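You operate a simulated robot arm through the tools that you are given. There is no shell and no other tool. Be economical: measure what you need, move in short steps, check, and stop when the job is done.

Carry out the task below with a simulated robot arm. There is one attempt and no reset: what you move stays moved.

TASK
Grease the way's plain strip and clamp the peg slide at 120 mm.
Fine: brush grease from the blue pot on the strip across the rail from the scale first, lay the brush back, loosen the green lever, slide, tighten it.

It is judged by the outcome, as a careful person would: the job done as asked, and still so three seconds after it is handed in. It fails if anything else is knocked over, pushed out of place, dropped, spilled or broken.

THE ROBOT
A 7-joint arm with a two-finger parallel gripper, fixed in place. Base frame: the origin is at the foot of the arm, x ahead of it, y to its left, z up. Lengths are in m, angles in rad, forces in N, time in s.
With the tool pointing down near the work surface it reaches from about 0.24 to 0.68 m from the base axis. Its first joint turns from -1.152 to 1.152 rad. Payload 2.4 kg.
Tool frame: the origin (TCP) lies between the finger pads and is the grasp point; the fingertips stand 0.03 m ahead of it; z points along the fingers, y is the line along which they close. The gripper opens to 0.094 m. The fingers are 0.028 m wide and 0.01 m thick; the gripper's body (0.05 by 0.096 m) begins 0.055 m behind the TCP.
Orientation is that of the tool frame in the base frame, as a unit quaternion [w, x, y, z]. With the fingers straight down and closing along the base's y, the tool's x points along the base's -x, its y along +y and its z along -z.

THE INTERFACE
- The arm moves only by the tool send_rows. Its argument "motion" is a list of rows, each a list of 3 entries, a list of its own where there are three numbers: the shift along the base's x, y, z in units of 25 mm (1.0 is 25 mm), then the turn, a rotation vector about the base's x, y, z in units of 8 degrees (1.0 is 8 degrees), then the finger opening in m, from 0 to 0.094. In form: [[[dx, dy, dz], [wx, wy, wz], jaw], ...]. A call has 1 to 12 rows; each row shifts and turns the commanded pose from where the row before left it. A call with a number of a shift or a turn outside -1 to 1 is refused whole. A row lasts 0.2 s, in which the tool goes at most 0.05 m and 0.15 rad; a call with a longer step from one row to the next is refused whole, and so is a gripper value outside its range. A pose out of reach is approached as far as the arm can. The call stops where the force on the tool passes 70 N (or 10 N more than at its start, if that is more) or the arm is blocked; 0.2 s more then pass. The fingers move at their own pace (about 0.153 m/s each) and stop on an object; they squeeze with about 29 N. The grip force told is the motor's: it shows also when the fingers shut on nothing. Time passes only in rows, and 0.2 s behind the last, so rows that do not move let the fingers close. It gives the time, the measured TCP pose, the force on the tool (base axes), the opening and the grip force at its end, in the units of the frame above (readings bear some noise).
- Cameras (640 x 400 px; columns grow to the right, rows downward): "scene" is fixed at [0.0495, 0.4721, 1.4691]; the picture's right is [-0.78, -0.62, 0.00], its down [-0.25, 0.31, -0.92] and it looks along [0.57, -0.72, -0.40] (base axes); focal length 344 px, centre (320, 200). "wrist" rides on the gripper at [-0.037, 0, -0.058] in the tool frame; the picture's right is [0.00, -1.00, 0.00], its down [0.97, 0.00, -0.24] and it looks along [0.24, 0.00, 0.97] (tool axes); focal length 218 px, centre (320, 200).
- snapshot(camera): a new picture of that camera. No time passes.
- probe_pixels(camera, pixels): for up to 12 pixels [column, row] of the newest picture of that camera ("zoom" is the newest enlarged one), the place [x, y, z] in the base frame of the surface seen there, good to about 0.003 m, but the place of the scene camera against the robot may be out by one fixed shift of up to 0.018 m in any direction. No time passes.
- inspect(camera, box): a new picture of the part [left, top, right, bottom] of that camera's present view, enlarged. No time passes.
- job_done(): hands the job in; it is judged then, once.

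Work in short steps. Measure before you move; look again where a grasp or a placing could have gone wrong, and mend it. You have 80 turns and 54 pictures in all, the two below and enlarged ones among them. Open the gripper and draw the arm clear of the work before you hand the job in, unless the task says otherwise; then end with one line.

The tools are called after "Request:" as a command line: name --argument value ..., lists and objects as JSON in quotes. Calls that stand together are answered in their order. send_rows: Moves the arm, as the interface text tells. Its arguments: {"type":"object","properties":{"motion":{"type":"array","items":{"type":"array"}}},"required":["motion"]} The other tools are called the same way: snapshot (camera) takes a picture; probe_pixels (camera, pixels) gives the place of the surface under pixels of a picture; inspect (camera, box) takes an enlarged picture of a part of a camera's view; job_done () hands the job in.

At the start:

```text
time: 0.0
position: [0.3882, -0.1626, 1.256]
ee_rot: [0.0, -0.001, 1.0, 0.0]
wrist_force: [0.6, -1.0, -0.3]
gripper_width: 0.0939
grasp_force: 0.0
```

scene: 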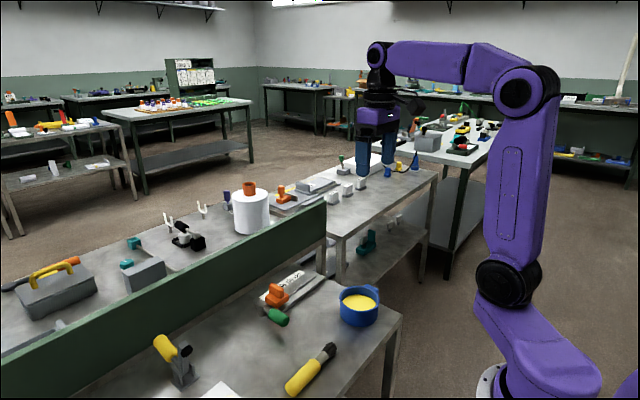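
wrist: 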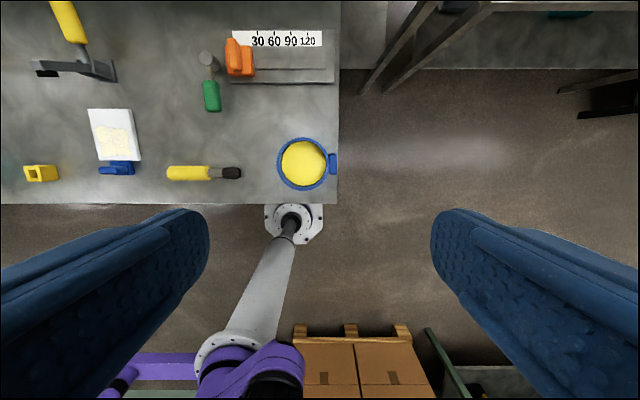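

I'll take close views of the work area first to measure it.

Request:
inspect --camera "wrist" --box '[140, 10, 360, 210]'

Request:
inspect --camera "scene" --box '[140, 250, 420, 400]'

Request:
probe_pixels --camera "wrist" --pixels '[[303, 163], [303, 140], [231, 173], [190, 173], [170, 173], [212, 96], [208, 58], [240, 58], [254, 43], [313, 43], [290, 75], [280, 90]]'

```text
2.00 times, centred on (250, 110) of wrist
```

zoom: 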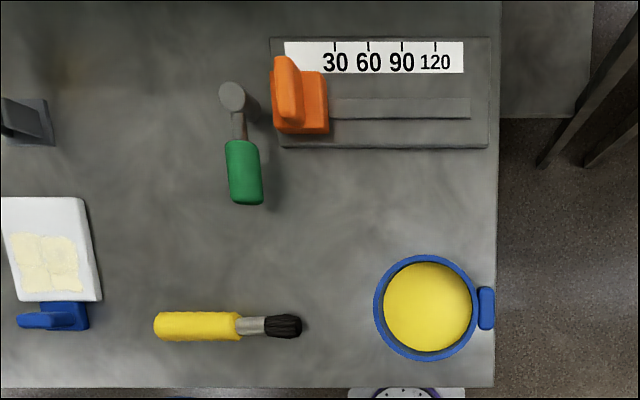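

```text
2.29 times, centred on (280, 325) of scene
```

zoom: 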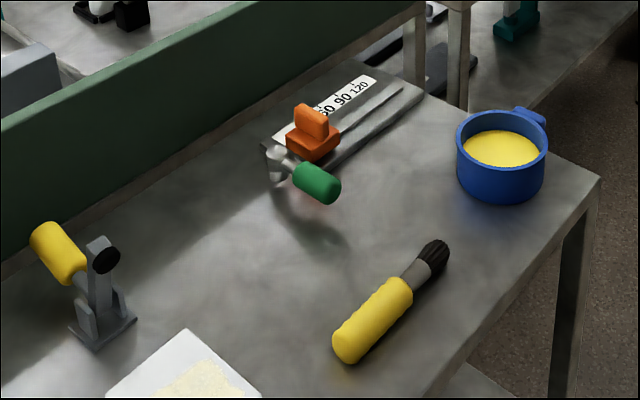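

```text
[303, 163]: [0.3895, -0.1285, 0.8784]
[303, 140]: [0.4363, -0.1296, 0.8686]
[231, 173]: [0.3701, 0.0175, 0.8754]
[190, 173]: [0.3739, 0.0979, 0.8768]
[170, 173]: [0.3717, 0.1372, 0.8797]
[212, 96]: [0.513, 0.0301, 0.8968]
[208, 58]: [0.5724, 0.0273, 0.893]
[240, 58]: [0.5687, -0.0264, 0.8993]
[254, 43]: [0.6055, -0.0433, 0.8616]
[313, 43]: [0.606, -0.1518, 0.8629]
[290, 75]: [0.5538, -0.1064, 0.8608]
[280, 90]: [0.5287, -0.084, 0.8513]
```

The rail sits near x≈0.57 with the scale at x≈0.605, so the plain strip is near x≈0.545. I'll move above the rail for a closer look.

Request:
send_rows --motion '[[[0.72, 0.5, -0.9], [0, 0, 0], 0.094], [[0.72, 0.5, -0.9], [0, 0, 0], 0.094], [[0.72, 0.5, -0.9], [0, 0, 0], 0.094], [[0.72, 0.5, -0.9], [0, 0, 0], 0.094], [[0.72, 0.5, -0.9], [0, 0, 0], 0.094], [[0.72, 0.5, -0.9], [0, 0, 0], 0.094], [[0.72, 0.5, -0.9], [0, 0, 0], 0.094], [[0.72, 0.5, -0.9], [0, 0, 0], 0.094], [[0.72, 0.5, -0.9], [0, 0, 0], 0.094]]'

Request:
snapshot --camera "wrist"

Request:
snapshot --camera "scene"

```text
time: 2.0
position: [0.5478, -0.0504, 1.0513]
ee_rot: [0.001, 0.0, 1.0, 0.0]
wrist_force: [0.4, -0.9, 0.0]
gripper_width: 0.094
grasp_force: 0.0
```

```text
49 pictures are left
```

wrist: 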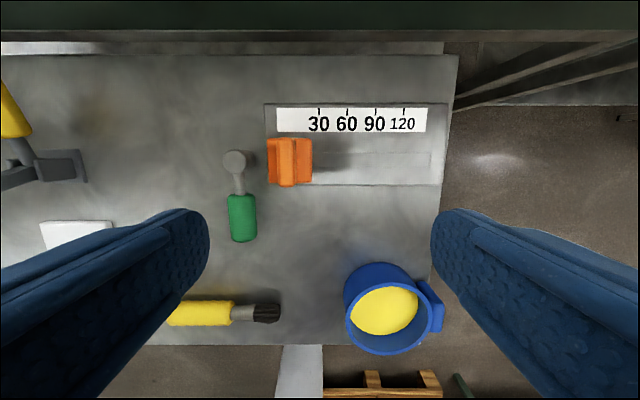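

```text
48 pictures are left
```

scene: 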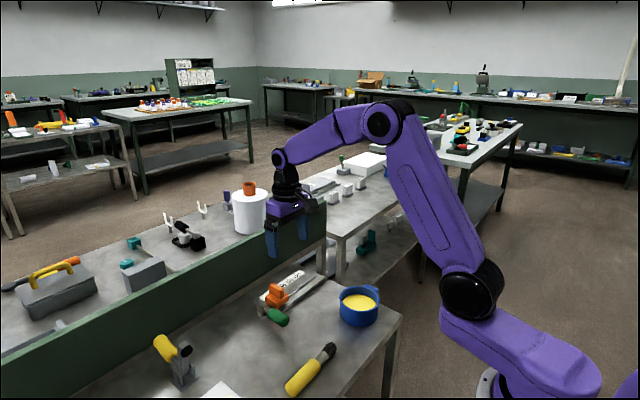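

Request:
inspect --camera "wrist" --box '[200, 85, 460, 250]'

Request:
inspect --camera "scene" --box '[245, 255, 355, 335]'

Request:
probe_pixels --camera "wrist" --pixels '[[235, 161], [239, 185], [243, 200], [244, 238], [279, 160], [303, 160], [291, 160], [319, 108], [375, 108], [404, 108], [340, 175], [430, 175]]'

```text
2.42 times, centred on (330, 168) of wrist
```

zoom: 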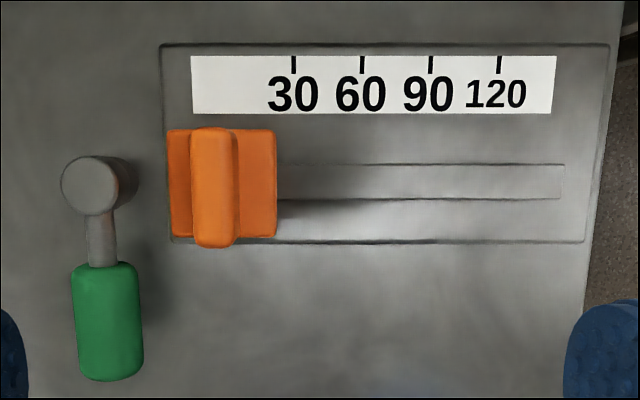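

```text
5.00 times, centred on (300, 295) of scene
```

zoom: 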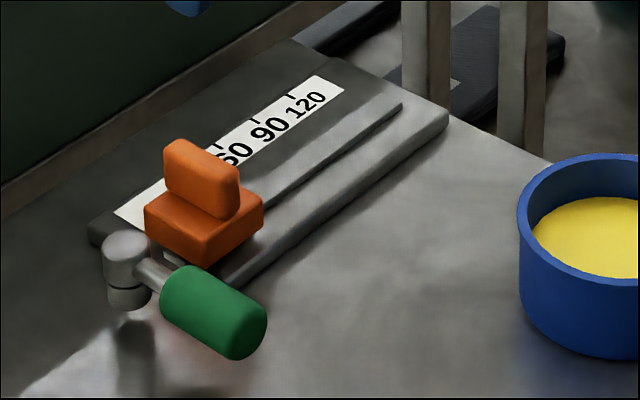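

```text
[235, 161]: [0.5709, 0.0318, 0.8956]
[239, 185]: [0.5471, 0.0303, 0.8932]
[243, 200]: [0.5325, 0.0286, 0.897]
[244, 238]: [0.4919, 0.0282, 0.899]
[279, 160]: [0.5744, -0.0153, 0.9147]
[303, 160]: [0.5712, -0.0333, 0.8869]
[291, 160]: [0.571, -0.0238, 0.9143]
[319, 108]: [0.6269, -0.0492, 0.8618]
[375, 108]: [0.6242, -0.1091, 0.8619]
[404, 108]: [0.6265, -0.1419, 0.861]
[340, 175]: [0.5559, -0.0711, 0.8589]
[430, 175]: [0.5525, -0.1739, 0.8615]
```

The lever is a vertical-post clamp with its handle pointing −x, and the marks are 30 mm apart. Next I'll measure the pot rim, the strip's edges and the brush.

Request:
probe_pixels --camera "wrist" --pixels '[[347, 300], [378, 265], [424, 310], [390, 350], [385, 310], [370, 182], [370, 178], [370, 170], [370, 166], [370, 160], [370, 152], [443, 150]]'

Request:
probe_pixels --camera "wrist" --pixels '[[200, 313], [225, 313], [243, 313], [262, 313], [278, 313], [245, 325], [436, 310], [267, 150], [312, 150], [291, 138], [291, 184], [400, 182]]'

```text
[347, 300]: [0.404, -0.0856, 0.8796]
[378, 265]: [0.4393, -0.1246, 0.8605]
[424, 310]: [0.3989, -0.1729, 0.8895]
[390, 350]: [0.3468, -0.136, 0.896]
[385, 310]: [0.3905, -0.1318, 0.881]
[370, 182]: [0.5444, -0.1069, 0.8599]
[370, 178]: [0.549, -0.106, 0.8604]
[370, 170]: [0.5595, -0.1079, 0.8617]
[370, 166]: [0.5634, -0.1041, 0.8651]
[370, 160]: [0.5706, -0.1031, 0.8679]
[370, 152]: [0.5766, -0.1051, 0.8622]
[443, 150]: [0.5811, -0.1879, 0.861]
```

```text
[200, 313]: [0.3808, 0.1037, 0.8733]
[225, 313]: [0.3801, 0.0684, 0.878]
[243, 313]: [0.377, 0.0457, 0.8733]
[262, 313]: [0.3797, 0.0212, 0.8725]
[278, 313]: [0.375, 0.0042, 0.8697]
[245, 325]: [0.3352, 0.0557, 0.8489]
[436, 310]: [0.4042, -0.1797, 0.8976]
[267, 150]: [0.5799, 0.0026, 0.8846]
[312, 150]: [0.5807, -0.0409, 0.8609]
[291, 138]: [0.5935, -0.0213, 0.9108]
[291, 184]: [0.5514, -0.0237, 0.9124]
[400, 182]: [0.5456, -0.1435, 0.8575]
```

Measured positions:
- **Pot:** centre about (0.392, −0.130), rim z≈0.897, grease z≈0.88.
- **Strip:** x 0.543–0.563, z≈0.861.
- **Brush:** axis at x≈0.370, handle y 0.06–0.145, bristle tip at y≈0.003.

I'll move over the handle and turn −90°.

Request:
send_rows --motion '[[[-0.593, 0.518, -0.17], [0, 0, -0.9375], 0.094], [[-0.593, 0.518, -0.17], [0, 0, -0.9375], 0.094], [[-0.593, 0.518, -0.17], [0, 0, -0.9375], 0.094], [[-0.593, 0.518, -0.17], [0, 0, -0.9375], 0.094], [[-0.593, 0.518, -0.17], [0, 0, -0.9375], 0.094], [[-0.593, 0.518, -0.17], [0, 0, -0.9375], 0.094], [[-0.593, 0.518, -0.17], [0, 0, -0.9375], 0.094], [[-0.593, 0.518, -0.17], [0, 0, -0.9375], 0.094], [[-0.593, 0.518, -0.17], [0, 0, -0.9375], 0.094], [[-0.593, 0.518, -0.17], [0, 0, -0.9375], 0.094], [[-0.593, 0.518, -0.17], [0, 0, -0.9375], 0.094], [[-0.593, 0.518, -0.17], [0, 0, -0.9375], 0.094]]'

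Request:
snapshot --camera "wrist"

```text
time: 4.6
position: [0.3711, 0.1058, 1.0019]
ee_rot: [0.0, 0.708, 0.706, 0.0]
wrist_force: [0.1, -0.7, 0.0]
gripper_width: 0.0941
grasp_force: 0.0
```

```text
45 pictures are left
```

wrist: 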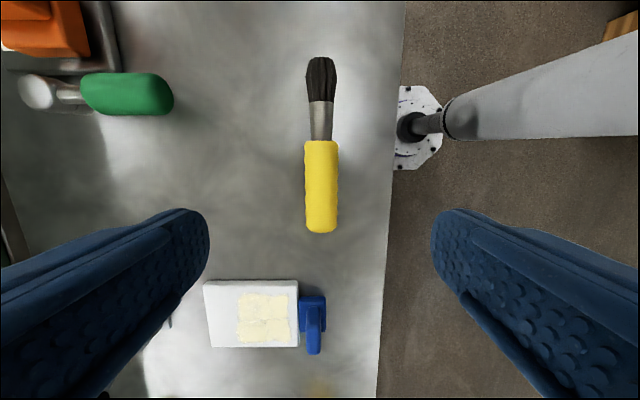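

The brush is centred at column 321. I'll probe the handle ends and the nearby objects, then descend.

Request:
probe_pixels --camera "wrist" --pixels '[[321, 145], [321, 185], [321, 226], [321, 60], [310, 185], [333, 185], [320, 105], [250, 285], [312, 300]]'

Request:
send_rows --motion '[[[-0.03, -0.08, -0.9], [0, 0, 0], 0.07], [[0, 0, -0.9], [0, 0, 0], 0.07], [[0, 0, -0.9], [0, 0, 0], 0.06], [[0, 0, -0.9], [0, 0, 0], 0.06]]'

```text
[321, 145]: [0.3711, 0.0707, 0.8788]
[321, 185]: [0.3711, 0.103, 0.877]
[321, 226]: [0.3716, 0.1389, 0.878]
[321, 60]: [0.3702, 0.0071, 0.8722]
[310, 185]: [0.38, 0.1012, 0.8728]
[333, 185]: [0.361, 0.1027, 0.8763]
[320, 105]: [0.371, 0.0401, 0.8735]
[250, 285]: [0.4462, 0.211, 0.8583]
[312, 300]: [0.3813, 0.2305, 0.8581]
```

```text
time: 5.6
position: [0.3694, 0.1057, 0.9117]
ee_rot: [0.0, 0.707, 0.707, 0.0]
wrist_force: [-0.4, 0.1, -0.2]
gripper_width: 0.0599
grasp_force: 0.0
```

The fingers are clear. I'll go down to z≈0.884 and close on the handle.

Request:
send_rows --motion '[[[0.04, 0, -0.55], [0, 0, 0], 0.06], [[0, 0, -0.55], [0, 0, 0], 0.06], [[0, 0, 0], [0, 0, 0], 0.0], [[0, 0, 0], [0, 0, 0], 0.0], [[0, 0, 0], [0, 0, 0], 0.0]]'

```text
time: 6.8
position: [0.3714, 0.1044, 0.8845]
ee_rot: [-0.001, 0.707, 0.707, 0.001]
wrist_force: [0.1, 0.4, 0.3]
gripper_width: 0.0286
grasp_force: 29.1
```

The grip holds at 28.6 mm. I'll lift and check.

Request:
send_rows --motion '[[[0, 0, 0.6], [0, 0, 0], 0.0], [[0, 0, 0.9], [0, 0, 0], 0.0], [[0, 0, 0.9], [0, 0, 0], 0.0], [[0, 0, 0.9], [0, 0, 0], 0.0], [[0, 0, 0.9], [0, 0, 0], 0.0], [[0, 0, 0.9], [0, 0, 0], 0.0]]'

Request:
snapshot --camera "scene"

Request:
snapshot --camera "wrist"

```text
time: 8.2
position: [0.3723, 0.107, 1.0156]
ee_rot: [-0.001, 0.707, 0.707, 0.0]
wrist_force: [-0.1, -0.6, 0.1]
gripper_width: 0.0002
grasp_force: 29.2
```

```text
44 pictures are left
```

scene: 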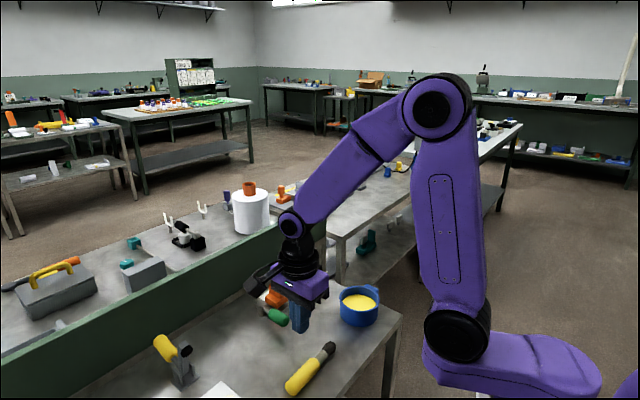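

```text
43 pictures are left
```

wrist: 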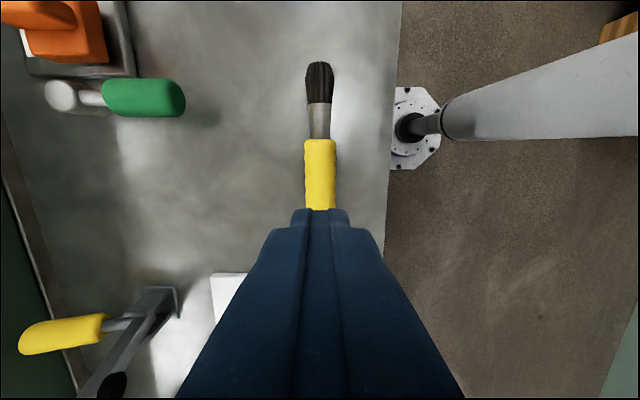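

The fingers slipped off because they held too near the top, and the brush is still in place. I'll retry lower, at z≈0.881, and lift slowly.

Request:
send_rows --motion '[[[-0.03, 0, -0.8], [0, 0, 0], 0.06], [[0, 0, -0.8], [0, 0, 0], 0.06], [[0, 0, -0.9], [0, 0, 0], 0.06], [[0, 0, -0.9], [0, 0, 0], 0.06], [[0, 0, -0.9], [0, 0, 0], 0.06], [[0, 0, -0.7], [0, 0, 0], 0.06], [[0, 0, -0.3], [0, 0, 0], 0.06], [[0, 0, 0], [0, 0, 0], 0.06]]'

```text
time: 10.0
position: [0.3725, 0.1038, 0.8805]
ee_rot: [0.0, 0.707, 0.707, -0.001]
wrist_force: [-0.2, -0.3, -0.5]
gripper_width: 0.06
grasp_force: 0.1
```

Request:
send_rows --motion '[[[0, 0, 0], [0, 0, 0], 0.0], [[0, 0, 0], [0, 0, 0], 0.0], [[0, 0, 0], [0, 0, 0], 0.0], [[0, 0, 0], [0, 0, 0], 0.0], [[0, 0, 0.1], [0, 0, 0], 0.0], [[0, 0, 0.2], [0, 0, 0], 0.0], [[0, 0, 0.3], [0, 0, 0], 0.0], [[0, 0, 0.4], [0, 0, 0], 0.0]]'

```text
time: 11.8
position: [0.3709, 0.1032, 0.9062]
ee_rot: [0.0, 0.707, 0.707, 0.0]
wrist_force: [-0.1, -0.2, -0.7]
gripper_width: 0.0284
grasp_force: 28.5
```

Request:
send_rows --motion '[[[0, 0, 0.4], [0, 0, 0], 0.0], [[0, 0, 0.6], [0, 0, 0], 0.0], [[0, 0, 0.8], [0, 0, 0], 0.0], [[0, 0, 0.8], [0, 0, 0], 0.0], [[0, 0, 0.8], [0, 0, 0], 0.0]]'

Request:
snapshot --camera "wrist"

Request:
snapshot --camera "scene"

```text
time: 13.0
position: [0.3726, 0.1037, 0.9899]
ee_rot: [-0.001, 0.707, 0.707, -0.001]
wrist_force: [0.6, -0.3, -0.2]
gripper_width: 0.0287
grasp_force: 29.1
```

```text
42 pictures are left
```

wrist: 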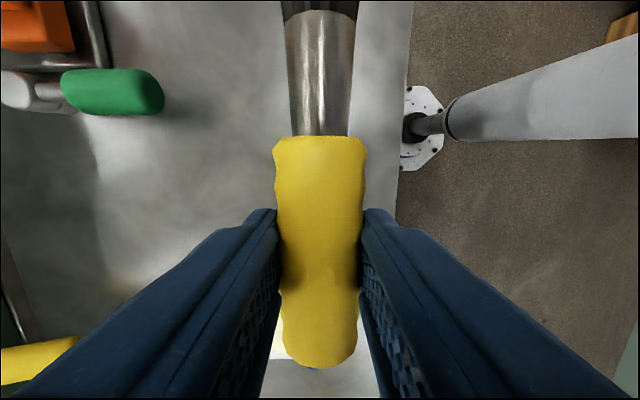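

```text
41 pictures are left
```

scene: 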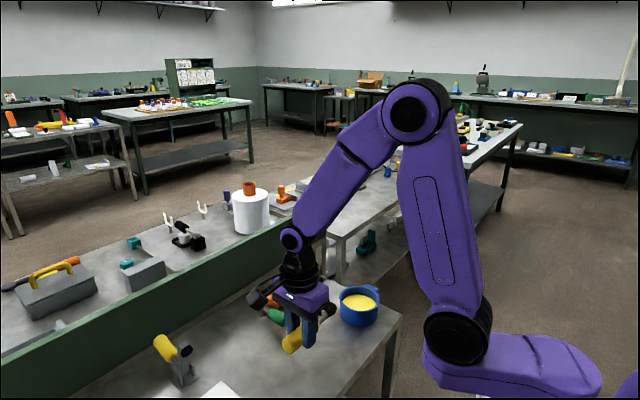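

The brush is held firmly, about 16 mm ahead of the TCP with the bristles about 0.10 m out. I'll raise it, yaw +90° so the bristles point +x, and move toward the pot.

Request:
send_rows --motion '[[[-0.09, -0.78, 0.233], [0, 0, 0.9375], 0.0], [[-0.09, -0.78, 0.233], [0, 0, 0.9375], 0.0], [[-0.09, -0.78, 0.233], [0, 0, 0.9375], 0.0], [[-0.09, -0.78, 0.233], [0, 0, 0.9375], 0.0], [[-0.09, -0.78, 0.233], [0, 0, 0.9375], 0.0], [[-0.09, -0.78, 0.233], [0, 0, 0.9375], 0.0], [[-0.09, -0.78, 0.233], [0, 0, 0.9375], 0.0], [[-0.09, -0.78, 0.233], [0, 0, 0.9375], 0.0], [[-0.09, -0.78, 0.233], [0, 0, 0.9375], 0.0], [[-0.09, -0.78, 0.233], [0, 0, 0.9375], 0.0], [[-0.09, -0.78, 0.233], [0, 0, 0.9375], 0.0], [[-0.09, -0.78, 0.233], [0, 0, 0.9375], 0.0]]'

Request:
send_rows --motion '[[[0, 0, 0.2], [0, 0.86, 0], 0.0], [[0, 0, 0.2], [0, 0.86, 0], 0.0], [[0, 0, 0.2], [0, 0.86, 0], 0.0], [[0, 0, 0.2], [0, 0.86, 0], 0.0], [[0, 0, 0.2], [0, 0.86, 0], 0.0], [[0, 0, 0], [0, 0.86, 0], 0.0], [[0, 0, 0], [0, 0.86, 0], 0.0], [[0, 0, 0], [0, 0.86, 0], 0.0]]'

Request:
snapshot --camera "scene"

```text
time: 15.6
position: [0.345, -0.1303, 1.0615]
ee_rot: [0.0, -0.001, 1.0, 0.0]
wrist_force: [0.7, -0.1, 0.0]
gripper_width: 0.0288
grasp_force: 29.4
```

```text
time: 17.4
position: [0.345, -0.1289, 1.0863]
ee_rot: [-0.462, 0.0, 0.887, 0.0]
wrist_force: [-0.3, -0.9, -0.4]
gripper_width: 0.0285
grasp_force: 29.5
```

```text
40 pictures are left
```

scene: 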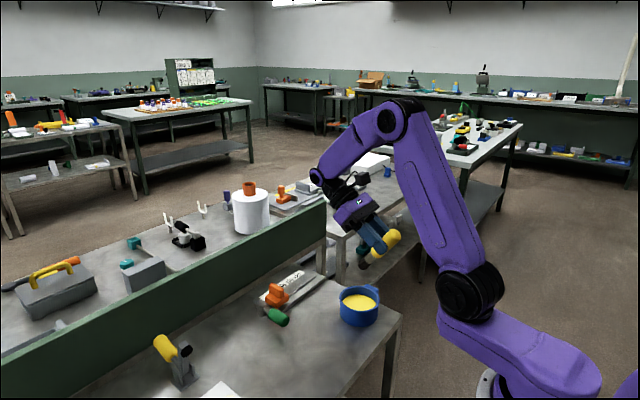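

A 55° pitch was reached. I'll zoom in to find the bristle tip and the pot.

Request:
inspect --camera "scene" --box '[310, 200, 430, 340]'

Request:
snapshot --camera "wrist"

```text
2.86 times, centred on (370, 270) of scene
```

zoom: 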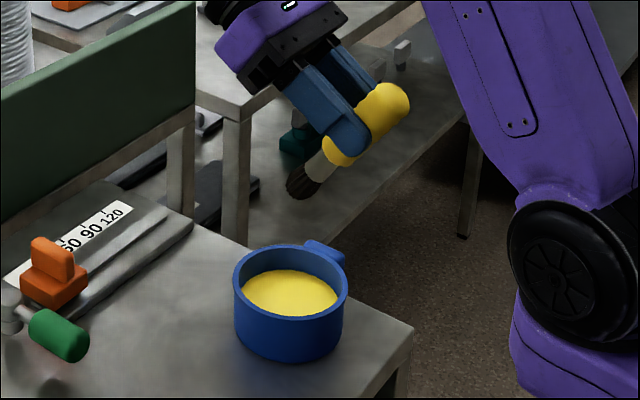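

```text
38 pictures are left
```

wrist: 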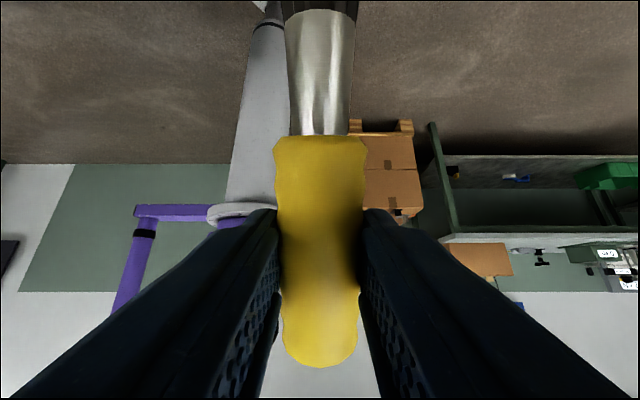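

Request:
inspect --camera "scene" --box '[310, 200, 430, 340]'

Request:
probe_pixels --camera "zoom" --pixels '[[292, 190], [301, 192], [325, 165], [290, 295], [237, 285], [344, 290], [290, 250], [293, 316], [270, 295], [320, 300]]'

```text
2.86 times, centred on (370, 270) of scene
```

zoom: 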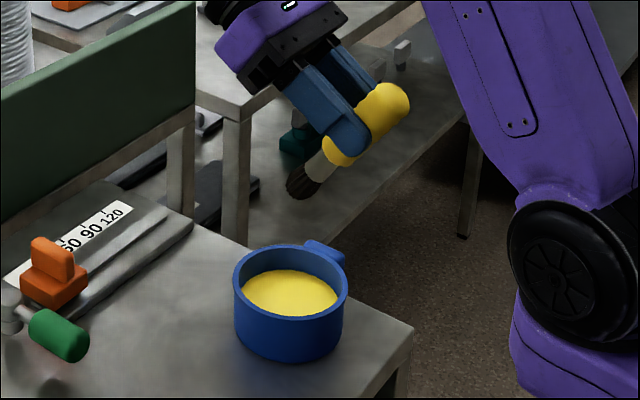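

```text
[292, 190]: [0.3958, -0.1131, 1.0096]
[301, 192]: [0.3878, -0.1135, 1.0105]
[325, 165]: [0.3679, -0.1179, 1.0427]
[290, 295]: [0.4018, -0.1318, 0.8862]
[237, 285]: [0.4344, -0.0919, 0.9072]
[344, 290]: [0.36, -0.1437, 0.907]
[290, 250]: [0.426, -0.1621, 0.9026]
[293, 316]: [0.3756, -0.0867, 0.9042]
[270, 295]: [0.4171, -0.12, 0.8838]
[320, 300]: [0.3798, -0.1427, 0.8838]
```

The tip probe agrees with my geometry. I'll lower the bristles to about 12 mm into the grease.

Request:
send_rows --motion '[[[0.28, 0, -0.8], [0, 0, 0], 0.0], [[0, 0, -0.8], [0, 0, 0], 0.0], [[0, 0, -0.8], [0, 0, 0], 0.0], [[0, 0, -0.8], [0, 0, 0], 0.0], [[0, 0, -0.8], [0, 0, 0], 0.0], [[0, 0, -0.5], [0, 0, 0], 0.0], [[0, 0, -0.5], [0, 0, 0], 0.0]]'

Request:
inspect --camera "scene" --box '[310, 230, 410, 340]'

```text
time: 19.0
position: [0.3528, -0.129, 0.9591]
ee_rot: [-0.461, -0.001, 0.887, -0.001]
wrist_force: [0.0, -0.4, -0.2]
gripper_width: 0.0286
grasp_force: 29.0
```

```text
3.64 times, centred on (360, 285) of scene
```

zoom: 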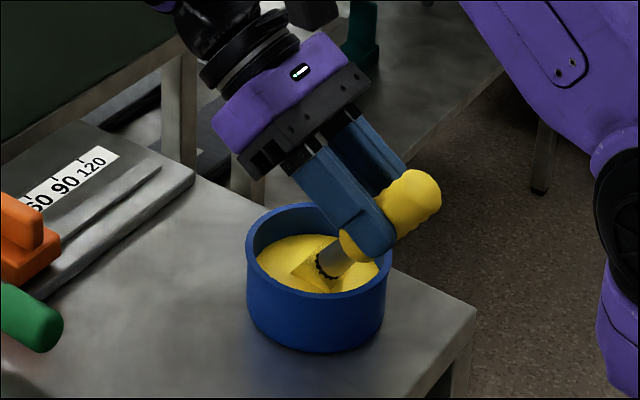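

The bristles are in the grease. I'll give a small stir and lift straight up.

Request:
send_rows --motion '[[[0, 0.3, 0], [0, 0, 0], 0.0], [[0, -0.6, 0], [0, 0, 0], 0.0], [[0, 0.3, 0], [0, 0, 0], 0.0], [[0, 0, 0.4], [0, 0, 0], 0.0], [[0, 0, 0.6], [0, 0, 0], 0.0], [[0, 0, 0.6], [0, 0, 0], 0.0], [[0, 0, 0.6], [0, 0, 0], 0.0], [[0, 0, 0.6], [0, 0, 0], 0.0], [[0, 0, 0.2], [0, 0, 0], 0.0]]'

Request:
inspect --camera "scene" --box '[310, 210, 410, 320]'

```text
time: 21.0
position: [0.3497, -0.1305, 1.0349]
ee_rot: [-0.463, 0.0, 0.887, 0.0]
wrist_force: [0.1, 0.4, -0.2]
gripper_width: 0.0285
grasp_force: 28.9
```

```text
3.64 times, centred on (360, 265) of scene
```

zoom: 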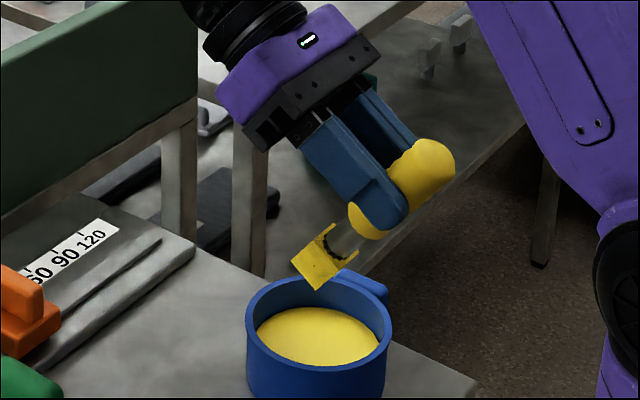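

The bristles are loaded. Before moving to the strip I'll check where the green back panel is, for wrist clearance.

Request:
snapshot --camera "scene"

Request:
probe_pixels --camera "scene" --pixels '[[310, 215], [320, 212], [322, 232], [250, 250], [200, 275], [265, 225], [250, 215]]'

```text
34 pictures are left
```

scene: 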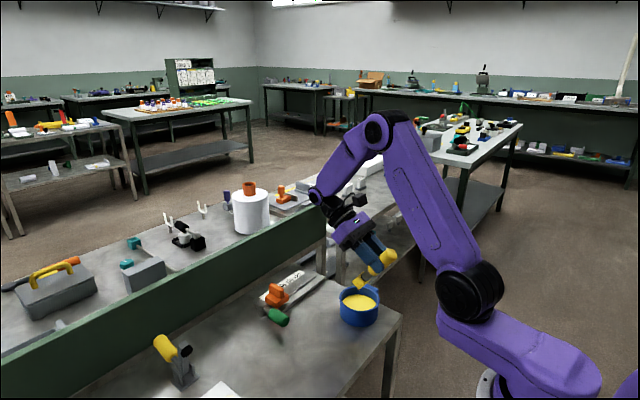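

```text
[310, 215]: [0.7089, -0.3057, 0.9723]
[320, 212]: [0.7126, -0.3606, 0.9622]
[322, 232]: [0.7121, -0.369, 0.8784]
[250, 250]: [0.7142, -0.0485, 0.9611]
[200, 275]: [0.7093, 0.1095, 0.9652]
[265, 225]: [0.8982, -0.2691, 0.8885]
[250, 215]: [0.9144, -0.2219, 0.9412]
```

The panel is at x≈0.71 with its top at about 0.975, and the wrist passes above and in front of it. I'll move the tip above the far end of the strip at y≈−0.17.

Request:
send_rows --motion '[[[0.886, -0.229, 0], [0, 0, 0], 0.0], [[0.886, -0.229, 0], [0, 0, 0], 0.0], [[0.886, -0.229, 0], [0, 0, 0], 0.0], [[0.886, -0.229, 0], [0, 0, 0], 0.0], [[0.886, -0.229, 0], [0, 0, 0], 0.0], [[0.886, -0.229, 0], [0, 0, 0], 0.0], [[0.886, -0.229, 0], [0, 0, 0], 0.0], [[0, 0, -0.8], [0, 0, 0], 0.0], [[0, 0, -0.8], [0, 0, 0], 0.0]]'

Request:
inspect --camera "scene" --box '[250, 220, 370, 310]'

```text
time: 23.0
position: [0.464, -0.16, 0.9969]
ee_rot: [-0.462, 0.001, 0.887, 0.0]
wrist_force: [0.5, -0.4, -0.8]
gripper_width: 0.0287
grasp_force: 28.7
out of reach, approached as far as the arm can: row 6, 7
```

```text
4.44 times, centred on (310, 265) of scene
```

zoom: 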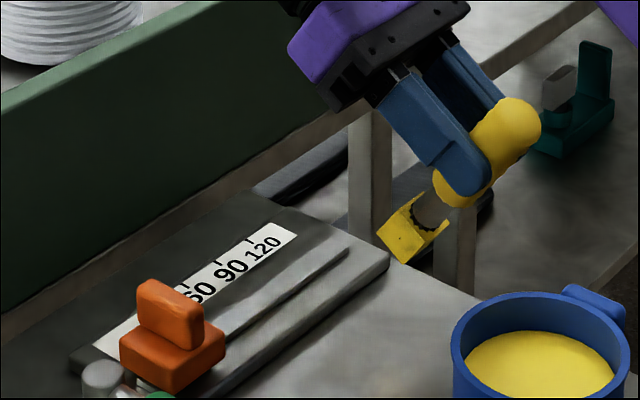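

Reach ran out at 55°, at TCP x=0.464. A flatter pitch of about 36° brings the tip out to the strip, so I'll re-pitch and adjust.

Request:
send_rows --motion '[[[0.16, 0, 0], [0, -0.6, 0], 0.0], [[0.16, 0, 0], [0, -0.6, 0], 0.0], [[0.16, 0, 0], [0, -0.6, 0], 0.0], [[0.16, 0, 0], [0, -0.6, 0], 0.0], [[0, 0, -0.5], [0, 0, 0], 0.0], [[0, 0, -0.3], [0, 0, 0], 0.0], [[0, 0, 0], [0, 0, 0], 0.0]]'

Request:
inspect --camera "scene" --box '[250, 220, 370, 310]'

```text
time: 24.6
position: [0.4792, -0.1598, 0.9759]
ee_rot: [-0.307, 0.0, 0.952, 0.0]
wrist_force: [0.3, 0.7, 0.1]
gripper_width: 0.0284
grasp_force: 28.7
```

```text
4.44 times, centred on (310, 265) of scene
```

zoom: 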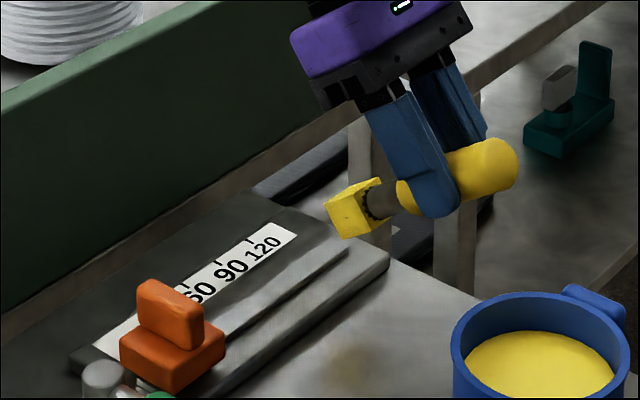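

Request:
probe_pixels --camera "zoom" --pixels '[[345, 236], [335, 215], [350, 215], [378, 258], [345, 290], [300, 320], [335, 250], [250, 310], [380, 270], [230, 372]]'

```text
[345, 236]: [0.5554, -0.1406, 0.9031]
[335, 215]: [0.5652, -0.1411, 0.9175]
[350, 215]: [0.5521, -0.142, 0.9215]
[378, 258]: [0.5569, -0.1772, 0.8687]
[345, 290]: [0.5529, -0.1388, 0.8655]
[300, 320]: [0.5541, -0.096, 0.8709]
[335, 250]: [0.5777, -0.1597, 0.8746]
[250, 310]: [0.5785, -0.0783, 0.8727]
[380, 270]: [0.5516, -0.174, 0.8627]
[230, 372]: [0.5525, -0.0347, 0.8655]
```

The bristles' lower edge is over the strip at x≈0.553, about 37 mm above it. I'll lower it gently at the far end and watch the force.

Request:
send_rows --motion '[[[0, -0.45, -0.4], [0, 0, 0], 0.0], [[0, 0, -0.5], [0, 0, 0], 0.0], [[0, 0, -0.4], [0, 0, 0], 0.0], [[0, 0, -0.2], [0, 0, 0], 0.0]]'

Request:
inspect --camera "scene" --box '[250, 220, 370, 310]'

```text
time: 25.6
position: [0.4781, -0.1708, 0.9407]
ee_rot: [-0.308, 0.001, 0.951, 0.001]
wrist_force: [-5.9, -0.2, 14.2]
gripper_width: 0.029
grasp_force: 28.9
```

```text
4.44 times, centred on (310, 265) of scene
```

zoom: 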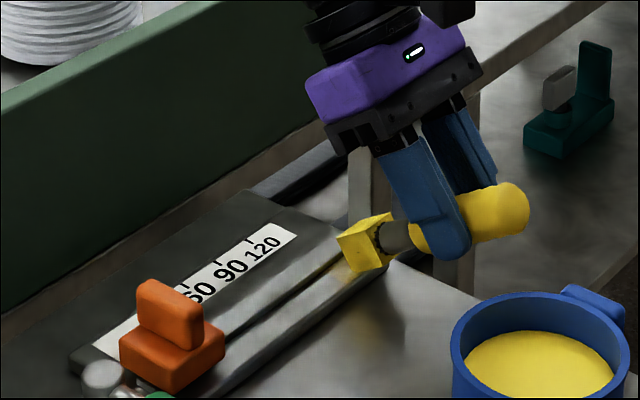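

It is in contact at about 14 N, which is a bit firm. I'll ease up 1 mm and stroke along the strip toward the slide.

Request:
send_rows --motion '[[[0, 0, 0.04], [0, 0, 0], 0.0], [[0, 0.3, 0], [0, 0, 0], 0.0], [[0, 0.4, 0], [0, 0, 0], 0.0], [[0, 0.4, 0], [0, 0, 0], 0.0], [[0, 0.4, 0], [0, 0, 0], 0.0]]'

Request:
inspect --camera "scene" --box '[250, 220, 370, 310]'

```text
time: 26.8
position: [0.4792, -0.1332, 0.9403]
ee_rot: [-0.309, -0.001, 0.951, 0.0]
wrist_force: [-0.3, 0.5, 0.1]
gripper_width: 0.0285
grasp_force: 28.6
```

```text
4.44 times, centred on (310, 265) of scene
```

zoom: 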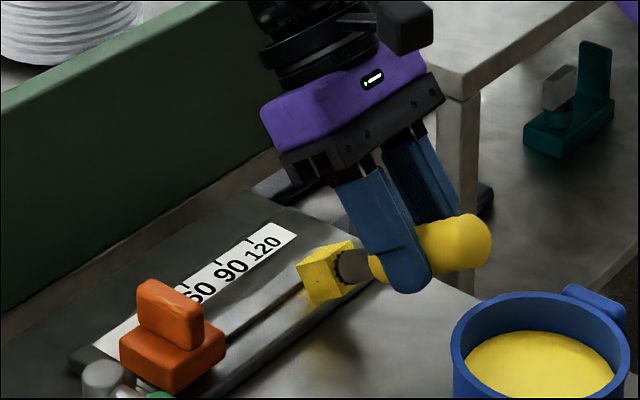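

Contact was lost and no grease shows. I'll press down a little and go back over that section.

Request:
send_rows --motion '[[[0, 0, -0.03], [0, 0, 0], 0.0], [[0, 0, 0], [0, 0, 0], 0.0]]'

Request:
send_rows --motion '[[[0, -0.3, -0.01], [0, 0, 0], 0.0], [[0, -0.4, 0], [0, 0, 0], 0.0], [[0, -0.4, 0], [0, 0, 0], 0.0], [[0, -0.4, 0], [0, 0, 0], 0.0]]'

Request:
inspect --camera "scene" --box '[250, 220, 370, 310]'

```text
time: 27.4
position: [0.4789, -0.1326, 0.938]
ee_rot: [-0.307, -0.001, 0.952, 0.0]
wrist_force: [-0.2, 0.7, -0.5]
gripper_width: 0.0286
grasp_force: 28.7
```

```text
time: 28.4
position: [0.4784, -0.1722, 0.9404]
ee_rot: [-0.308, 0.0, 0.951, 0.0]
wrist_force: [0.4, 0.1, -0.9]
gripper_width: 0.0287
grasp_force: 29.7
```

```text
4.44 times, centred on (310, 265) of scene
```

zoom: 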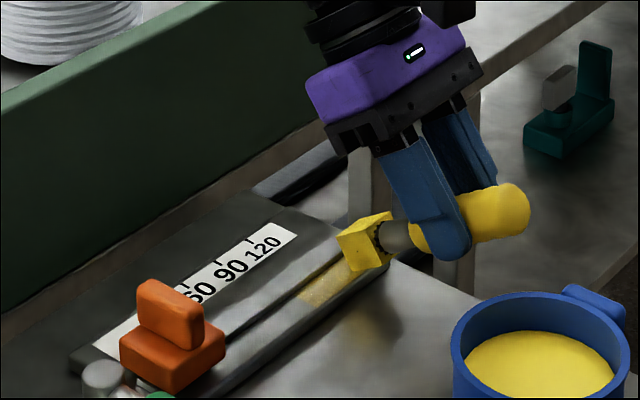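

Grease is now laid on the strip. I'll do the full stroke toward the slide at this height.

Request:
send_rows --motion '[[[0, 0.4, -0.02], [0, 0, 0], 0.0], [[0, 0.4, 0], [0, 0, 0], 0.0], [[0, 0.4, 0], [0, 0, 0], 0.0], [[0, 0.4, 0], [0, 0, 0], 0.0], [[0, 0.4, 0], [0, 0, 0], 0.0], [[0, 0.4, 0], [0, 0, 0], 0.0], [[0, 0.4, 0], [0, 0, 0], 0.0], [[0, 0.4, 0], [0, 0, 0], 0.0], [[0, 0.4, 0], [0, 0, 0], 0.0], [[0, 0.4, 0], [0, 0, 0], 0.0], [[0, 0.2, 0], [0, 0, 0], 0.0]]'

Request:
inspect --camera "scene" --box '[250, 220, 370, 310]'

```text
time: 30.8
position: [0.4789, -0.0668, 0.9391]
ee_rot: [-0.308, 0.0, 0.951, 0.0]
wrist_force: [-0.7, -0.4, -1.4]
gripper_width: 0.0287
grasp_force: 28.6
```

```text
4.44 times, centred on (310, 265) of scene
```

zoom: 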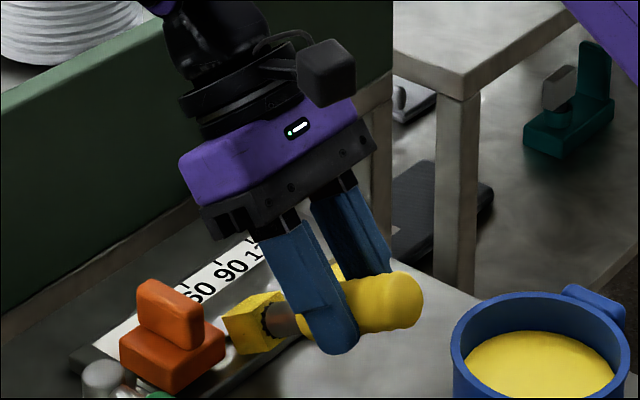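

It is right by the slide now. I'll stroke back to the far end and lift.

Request:
send_rows --motion '[[[0, -0.4, -0.01], [0, 0, 0], 0.0], [[0, -0.4, 0], [0, 0, 0], 0.0], [[0, -0.4, 0], [0, 0, 0], 0.0], [[0, -0.4, 0], [0, 0, 0], 0.0], [[0, -0.4, 0], [0, 0, 0], 0.0], [[0, -0.4, 0], [0, 0, 0], 0.0], [[0, -0.4, 0], [0, 0, 0], 0.0], [[0, -0.4, 0], [0, 0, 0], 0.0], [[0, -0.4, 0], [0, 0, 0], 0.0], [[0, -0.4, 0], [0, 0, 0], 0.0], [[0, -0.3, 0], [0, 0, 0], 0.0]]'

Request:
send_rows --motion '[[[0, 0, 0.6], [0, 0, 0], 0.0], [[0, 0, 0.8], [0, 0, 0], 0.0], [[-0.3, 0, 0.8], [0, 0, 0], 0.0], [[-0.5, 0, 0.8], [0, 0, 0], 0.0], [[-0.5, 0, 0.4], [0, 0, 0], 0.0]]'

Request:
inspect --camera "scene" --box '[250, 220, 370, 310]'

```text
time: 33.2
position: [0.4799, -0.1736, 0.9398]
ee_rot: [-0.308, 0.0, 0.951, 0.0]
wrist_force: [-0.4, 0.4, -1.0]
gripper_width: 0.0288
grasp_force: 29.1
```

```text
time: 34.4
position: [0.4448, -0.1757, 1.0234]
ee_rot: [-0.308, 0.0, 0.951, 0.0]
wrist_force: [0.3, -0.3, -1.9]
gripper_width: 0.0283
grasp_force: 29.3
```

```text
4.44 times, centred on (310, 265) of scene
```

zoom: 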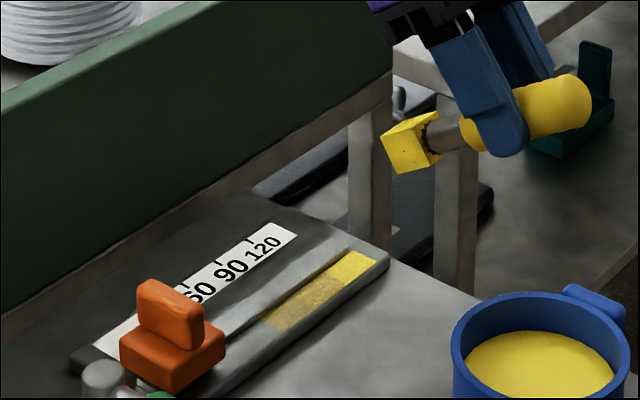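

The far half is well greased, but from y≈−0.105 to the slide it is bare, so contact was lost there. I'll re-approach that part slightly lower.

Request:
send_rows --motion '[[[0.5, 0.64, 0], [0, 0, 0], 0.0], [[0.5, 0.64, 0], [0, 0, 0], 0.0], [[0.3, 0.64, 0], [0, 0, 0], 0.0], [[0, 0.64, -0.6], [0, 0, 0], 0.0], [[0, 0, -0.9], [0, 0, 0], 0.0], [[0, 0, -0.9], [0, 0, 0], 0.0], [[0, 0, -0.6], [0, 0, 0], 0.0], [[0, 0, -0.4], [0, 0, 0], 0.0], [[0, 0, -0.05], [0, 0, 0], 0.0], [[0, 0, 0], [0, 0, 0], 0.0]]'

```text
time: 36.6
position: [0.4784, -0.1093, 0.9364]
ee_rot: [-0.307, 0.0, 0.952, 0.0]
wrist_force: [-0.2, 0.4, 11.1]
gripper_width: 0.0286
grasp_force: 28.6
```

Contact is about 11 N here. I'll stroke toward the slide, checking the force.

Request:
send_rows --motion '[[[0, 0.3, 0], [0, 0, 0], 0.0], [[0, 0.3, 0], [0, 0, 0], 0.0], [[0, 0.3, 0], [0, 0, 0], 0.0], [[0, 0.3, 0], [0, 0, 0], 0.0], [[0, 0.3, 0], [0, 0, 0], 0.0], [[0, 0.3, 0], [0, 0, 0], 0.0]]'

Request:
send_rows --motion '[[[0, -0.3, 0], [0, 0, 0], 0.0], [[0, -0.3, 0], [0, 0, 0], 0.0], [[0, -0.3, 0], [0, 0, 0], 0.0], [[0, -0.3, 0], [0, 0, 0], 0.0], [[0, -0.3, 0], [0, 0, 0], 0.0], [[0, -0.3, 0], [0, 0, 0], 0.0], [[0, -0.3, 0], [0, 0, 0], 0.0], [[0, -0.3, 0], [0, 0, 0], 0.0]]'

Request:
inspect --camera "scene" --box '[250, 220, 370, 310]'

```text
time: 38.0
position: [0.4778, -0.0643, 0.9371]
ee_rot: [-0.307, 0.0, 0.952, 0.0]
wrist_force: [0.9, -0.3, 0.0]
gripper_width: 0.0288
grasp_force: 29.1
```

```text
time: 39.8
position: [0.4799, -0.1231, 0.938]
ee_rot: [-0.307, 0.001, 0.952, 0.001]
wrist_force: [1.4, -0.9, -0.6]
gripper_width: 0.0284
grasp_force: 29.4
```

```text
4.44 times, centred on (310, 265) of scene
```

zoom: 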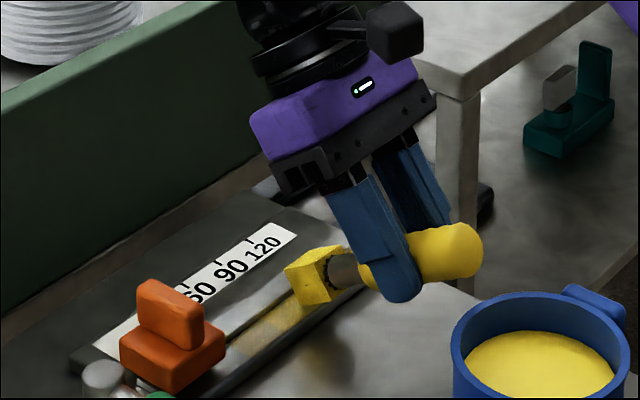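

The left part now has a thin coat. I'll press slightly and make another round trip over it.

Request:
send_rows --motion '[[[0, 0.3, -0.04], [0, 0, 0], 0.0], [[0, 0.3, 0], [0, 0, 0], 0.0], [[0, 0.3, 0], [0, 0, 0], 0.0], [[0, 0.3, 0], [0, 0, 0], 0.0], [[0, 0.3, 0], [0, 0, 0], 0.0], [[0, 0.3, 0], [0, 0, 0], 0.0], [[0, 0.3, 0], [0, 0, 0], 0.0], [[0, 0.3, 0], [0, 0, 0], 0.0], [[0, 0, 0], [0, 0, 0], 0.0]]'

Request:
send_rows --motion '[[[0, -0.3, -0.02], [0, 0, 0], 0.0], [[0, -0.3, 0], [0, 0, 0], 0.0], [[0, -0.3, 0], [0, 0, 0], 0.0], [[0, -0.3, 0], [0, 0, 0], 0.0], [[0, -0.3, 0], [0, 0, 0], 0.0], [[0, -0.3, 0], [0, 0, 0], 0.0], [[0, -0.3, 0], [0, 0, 0], 0.0], [[0, -0.3, 0], [0, 0, 0], 0.0], [[0, -0.4, 0], [0, 0, 0], 0.0], [[0, -0.4, 0], [0, 0, 0], 0.0], [[0, -0.4, 0], [0, 0, 0], 0.0], [[0, -0.4, 0], [0, 0, 0], 0.0]]'

Request:
inspect --camera "scene" --box '[250, 220, 370, 310]'

```text
time: 41.8
position: [0.4798, -0.0628, 0.9366]
ee_rot: [-0.307, 0.0, 0.952, 0.0]
wrist_force: [0.8, -2.2, 7.2]
gripper_width: 0.0289
grasp_force: 29.1
```

```text
time: 44.4
position: [0.4787, -0.1641, 0.9349]
ee_rot: [-0.308, 0.0, 0.951, 0.0]
wrist_force: [0.7, 0.3, -1.1]
gripper_width: 0.0287
grasp_force: 29.1
```

```text
4.44 times, centred on (310, 265) of scene
```

zoom: 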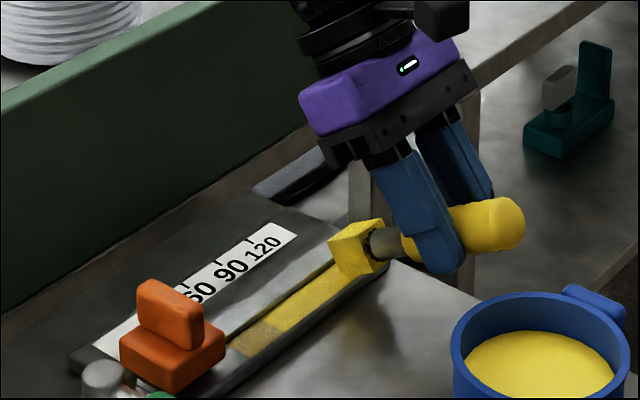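

It is almost complete. I'll make one more pass over the thin section near the slide, then lift.

Request:
send_rows --motion '[[[0, 0.6, 0], [0, 0, 0], 0.0], [[0, 0.6, 0], [0, 0, 0], 0.0], [[0, 0.6, 0], [0, 0, 0], 0.0], [[0, 0.5, -0.03], [0, 0, 0], 0.0], [[0, 0.3, 0], [0, 0, 0], 0.0], [[0, 0.3, 0], [0, 0, 0], 0.0], [[0, 0.3, 0], [0, 0, 0], 0.0], [[0, 0.3, 0], [0, 0, 0], 0.0], [[0, 0.3, 0], [0, 0, 0], 0.0], [[0, 0.15, 0], [0, 0, 0], 0.0], [[0, 0.1, 0], [0, 0, 0], 0.0], [[0, 0.0, 0], [0, 0, 0], 0.0]]'

Request:
send_rows --motion '[[[0, -0.25, -0.02], [0, 0, 0], 0.0], [[0, -0.3, 0], [0, 0, 0], 0.0], [[0, -0.3, 0], [0, 0, 0], 0.0], [[0, -0.3, 0], [0, 0, 0], 0.0], [[0, -0.3, 0], [0, 0, 0], 0.0], [[0, -0.3, 0], [0, 0, 0], 0.0], [[0, 0, 0.6], [0, 0, 0], 0.0], [[0, 0, 0.8], [0, 0, 0], 0.0], [[-0.3, -0.5, 0.8], [0, 0, 0], 0.0], [[-0.5, -0.7, 0.8], [0, 0, 0], 0.0], [[-0.5, -0.7, 0.4], [0, 0, 0], 0.0]]'

Request:
inspect --camera "scene" --box '[250, 220, 370, 310]'

```text
time: 47.0
position: [0.4774, -0.0609, 0.9351]
ee_rot: [-0.307, 0.001, 0.952, 0.0]
wrist_force: [-0.3, 0.2, -0.5]
gripper_width: 0.0288
grasp_force: 29.7
```

```text
time: 49.4
position: [0.448, -0.1532, 1.0183]
ee_rot: [-0.308, 0.0, 0.951, 0.001]
wrist_force: [-0.2, 1.3, -1.2]
gripper_width: 0.0287
grasp_force: 28.9
```

```text
4.44 times, centred on (310, 265) of scene
```

zoom: 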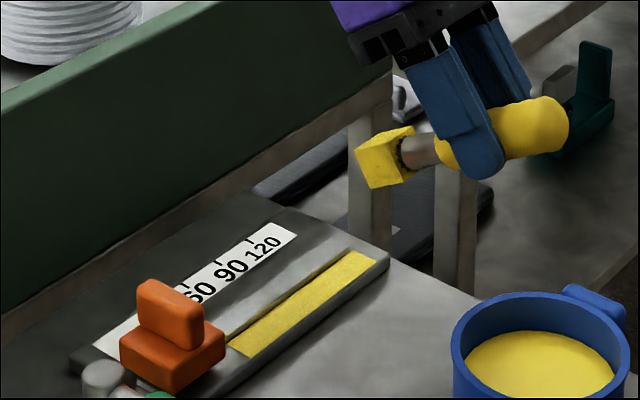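

The strip is evenly greased and only the strip is touched. Now I'll level the brush, yaw back, and return it to its place.

Request:
send_rows --motion '[[[-0.2, 0, 0.1], [0, -0.747, 0], 0.0], [[-0.2, 0, 0.1], [0, -0.747, 0], 0.0], [[-0.2, 0, 0.1], [0, -0.747, 0], 0.0], [[-0.2, 0, 0.1], [0, -0.747, 0], 0.0], [[-0.2, 0, 0.1], [0, -0.747, 0], 0.0], [[-0.2, 0, 0.1], [0, -0.745, 0], 0.0]]'

Request:
send_rows --motion '[[[-0.155, 0.857, 0], [0, 0, -0.9375], 0.0], [[-0.155, 0.857, 0], [0, 0, -0.9375], 0.0], [[-0.155, 0.857, 0], [0, 0, -0.9375], 0.0], [[-0.155, 0.857, 0], [0, 0, -0.9375], 0.0], [[-0.155, 0.857, 0], [0, 0, -0.9375], 0.0], [[-0.155, 0.857, 0], [0, 0, -0.9375], 0.0], [[-0.155, 0.857, 0], [0, 0, -0.9375], 0.0], [[-0.155, 0.857, 0], [0, 0, -0.9375], 0.0], [[-0.155, 0.857, 0], [0, 0, -0.9375], 0.0], [[-0.155, 0.857, 0], [0, 0, -0.9375], 0.0], [[-0.155, 0.857, 0], [0, 0, -0.9375], 0.0], [[-0.155, 0.857, 0], [0, 0, -0.9375], 0.0]]'

Request:
inspect --camera "scene" --box '[230, 260, 390, 380]'

```text
time: 50.8
position: [0.4162, -0.1539, 1.0348]
ee_rot: [0.001, 0.0, 1.0, 0.0]
wrist_force: [0.4, 0.2, 0.5]
gripper_width: 0.0286
grasp_force: 29.5
```

```text
time: 53.4
position: [0.3711, 0.1031, 1.0351]
ee_rot: [0.0, 0.708, 0.706, 0.001]
wrist_force: [-0.3, 0.7, -1.4]
gripper_width: 0.0285
grasp_force: 28.2
```

```text
3.33 times, centred on (310, 320) of scene
```

zoom: 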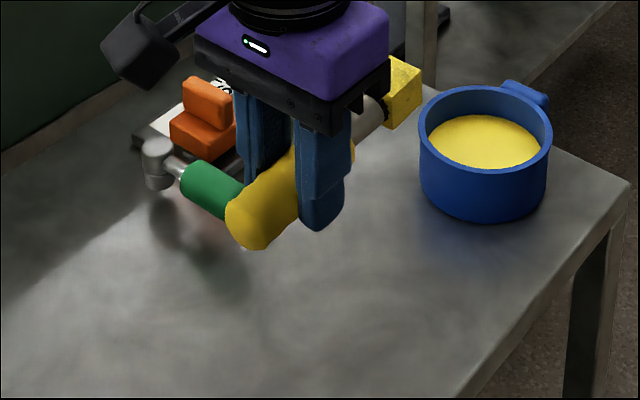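

The bristle end sits slightly high after the pressing. I'll measure the tilt.

Request:
probe_pixels --camera "zoom" --pixels '[[252, 225], [268, 180], [285, 160], [372, 115], [403, 85], [405, 60], [245, 200]]'

Request:
snapshot --camera "wrist"

```text
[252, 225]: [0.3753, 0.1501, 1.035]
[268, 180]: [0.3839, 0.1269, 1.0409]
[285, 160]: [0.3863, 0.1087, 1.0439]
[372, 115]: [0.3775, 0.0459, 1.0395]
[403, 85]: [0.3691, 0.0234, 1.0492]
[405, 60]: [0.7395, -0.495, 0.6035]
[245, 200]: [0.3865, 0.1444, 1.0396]
```

```text
22 pictures are left
```

wrist: 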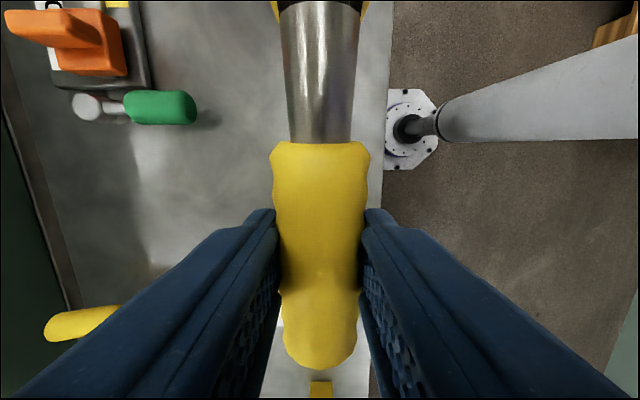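

Request:
probe_pixels --camera "wrist" --pixels '[[320, 160], [320, 200], [320, 240], [320, 280], [320, 320], [320, 350], [318, 60], [318, 100]]'

```text
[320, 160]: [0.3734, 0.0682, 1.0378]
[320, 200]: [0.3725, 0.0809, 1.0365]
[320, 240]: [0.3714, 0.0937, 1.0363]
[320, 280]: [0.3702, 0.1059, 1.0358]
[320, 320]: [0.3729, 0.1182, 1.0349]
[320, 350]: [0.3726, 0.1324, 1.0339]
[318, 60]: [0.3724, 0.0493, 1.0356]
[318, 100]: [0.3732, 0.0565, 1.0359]
```

The tilt is about 3.5°. I'll correct it and lower the brush to just above the table.

Request:
send_rows --motion '[[[0, 0.03, -0.8], [0.43, 0, 0], 0.0], [[0, 0, -0.9], [0, 0, 0], 0.0], [[0, 0, -0.9], [0, 0, 0], 0.0], [[0, 0, -0.9], [0, 0, 0], 0.0], [[0, 0, -0.9], [0, 0, 0], 0.0], [[0, 0, -0.8], [0, 0, 0], 0.0], [[0, 0, -0.5], [0, 0, 0], 0.0], [[0, 0, -0.25], [0, 0, 0], 0.0], [[0, 0, 0], [0, 0, 0], 0.0]]'

```text
time: 55.4
position: [0.3689, 0.1021, 0.8872]
ee_rot: [-0.021, 0.707, 0.707, 0.021]
wrist_force: [0.4, 0.7, -1.6]
gripper_width: 0.0286
grasp_force: 29.1
```

Request:
send_rows --motion '[[[0, 0, -0.08], [0, 0, 0], 0.0], [[0, 0, -0.08], [0, 0, 0], 0.0], [[0, 0, 0], [0, 0, 0], 0.0]]'

Request:
inspect --camera "scene" --box '[230, 290, 390, 400]'

```text
time: 56.2
position: [0.3681, 0.1027, 0.8839]
ee_rot: [-0.02, 0.707, 0.707, 0.021]
wrist_force: [1.1, 0.3, -0.8]
gripper_width: 0.0288
grasp_force: 28.8
```

```text
3.64 times, centred on (310, 345) of scene
```

zoom: 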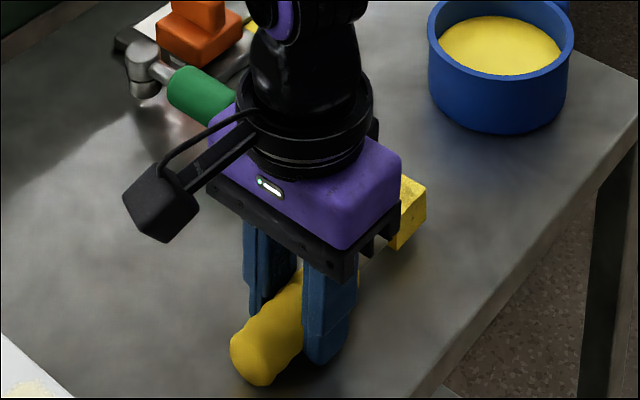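

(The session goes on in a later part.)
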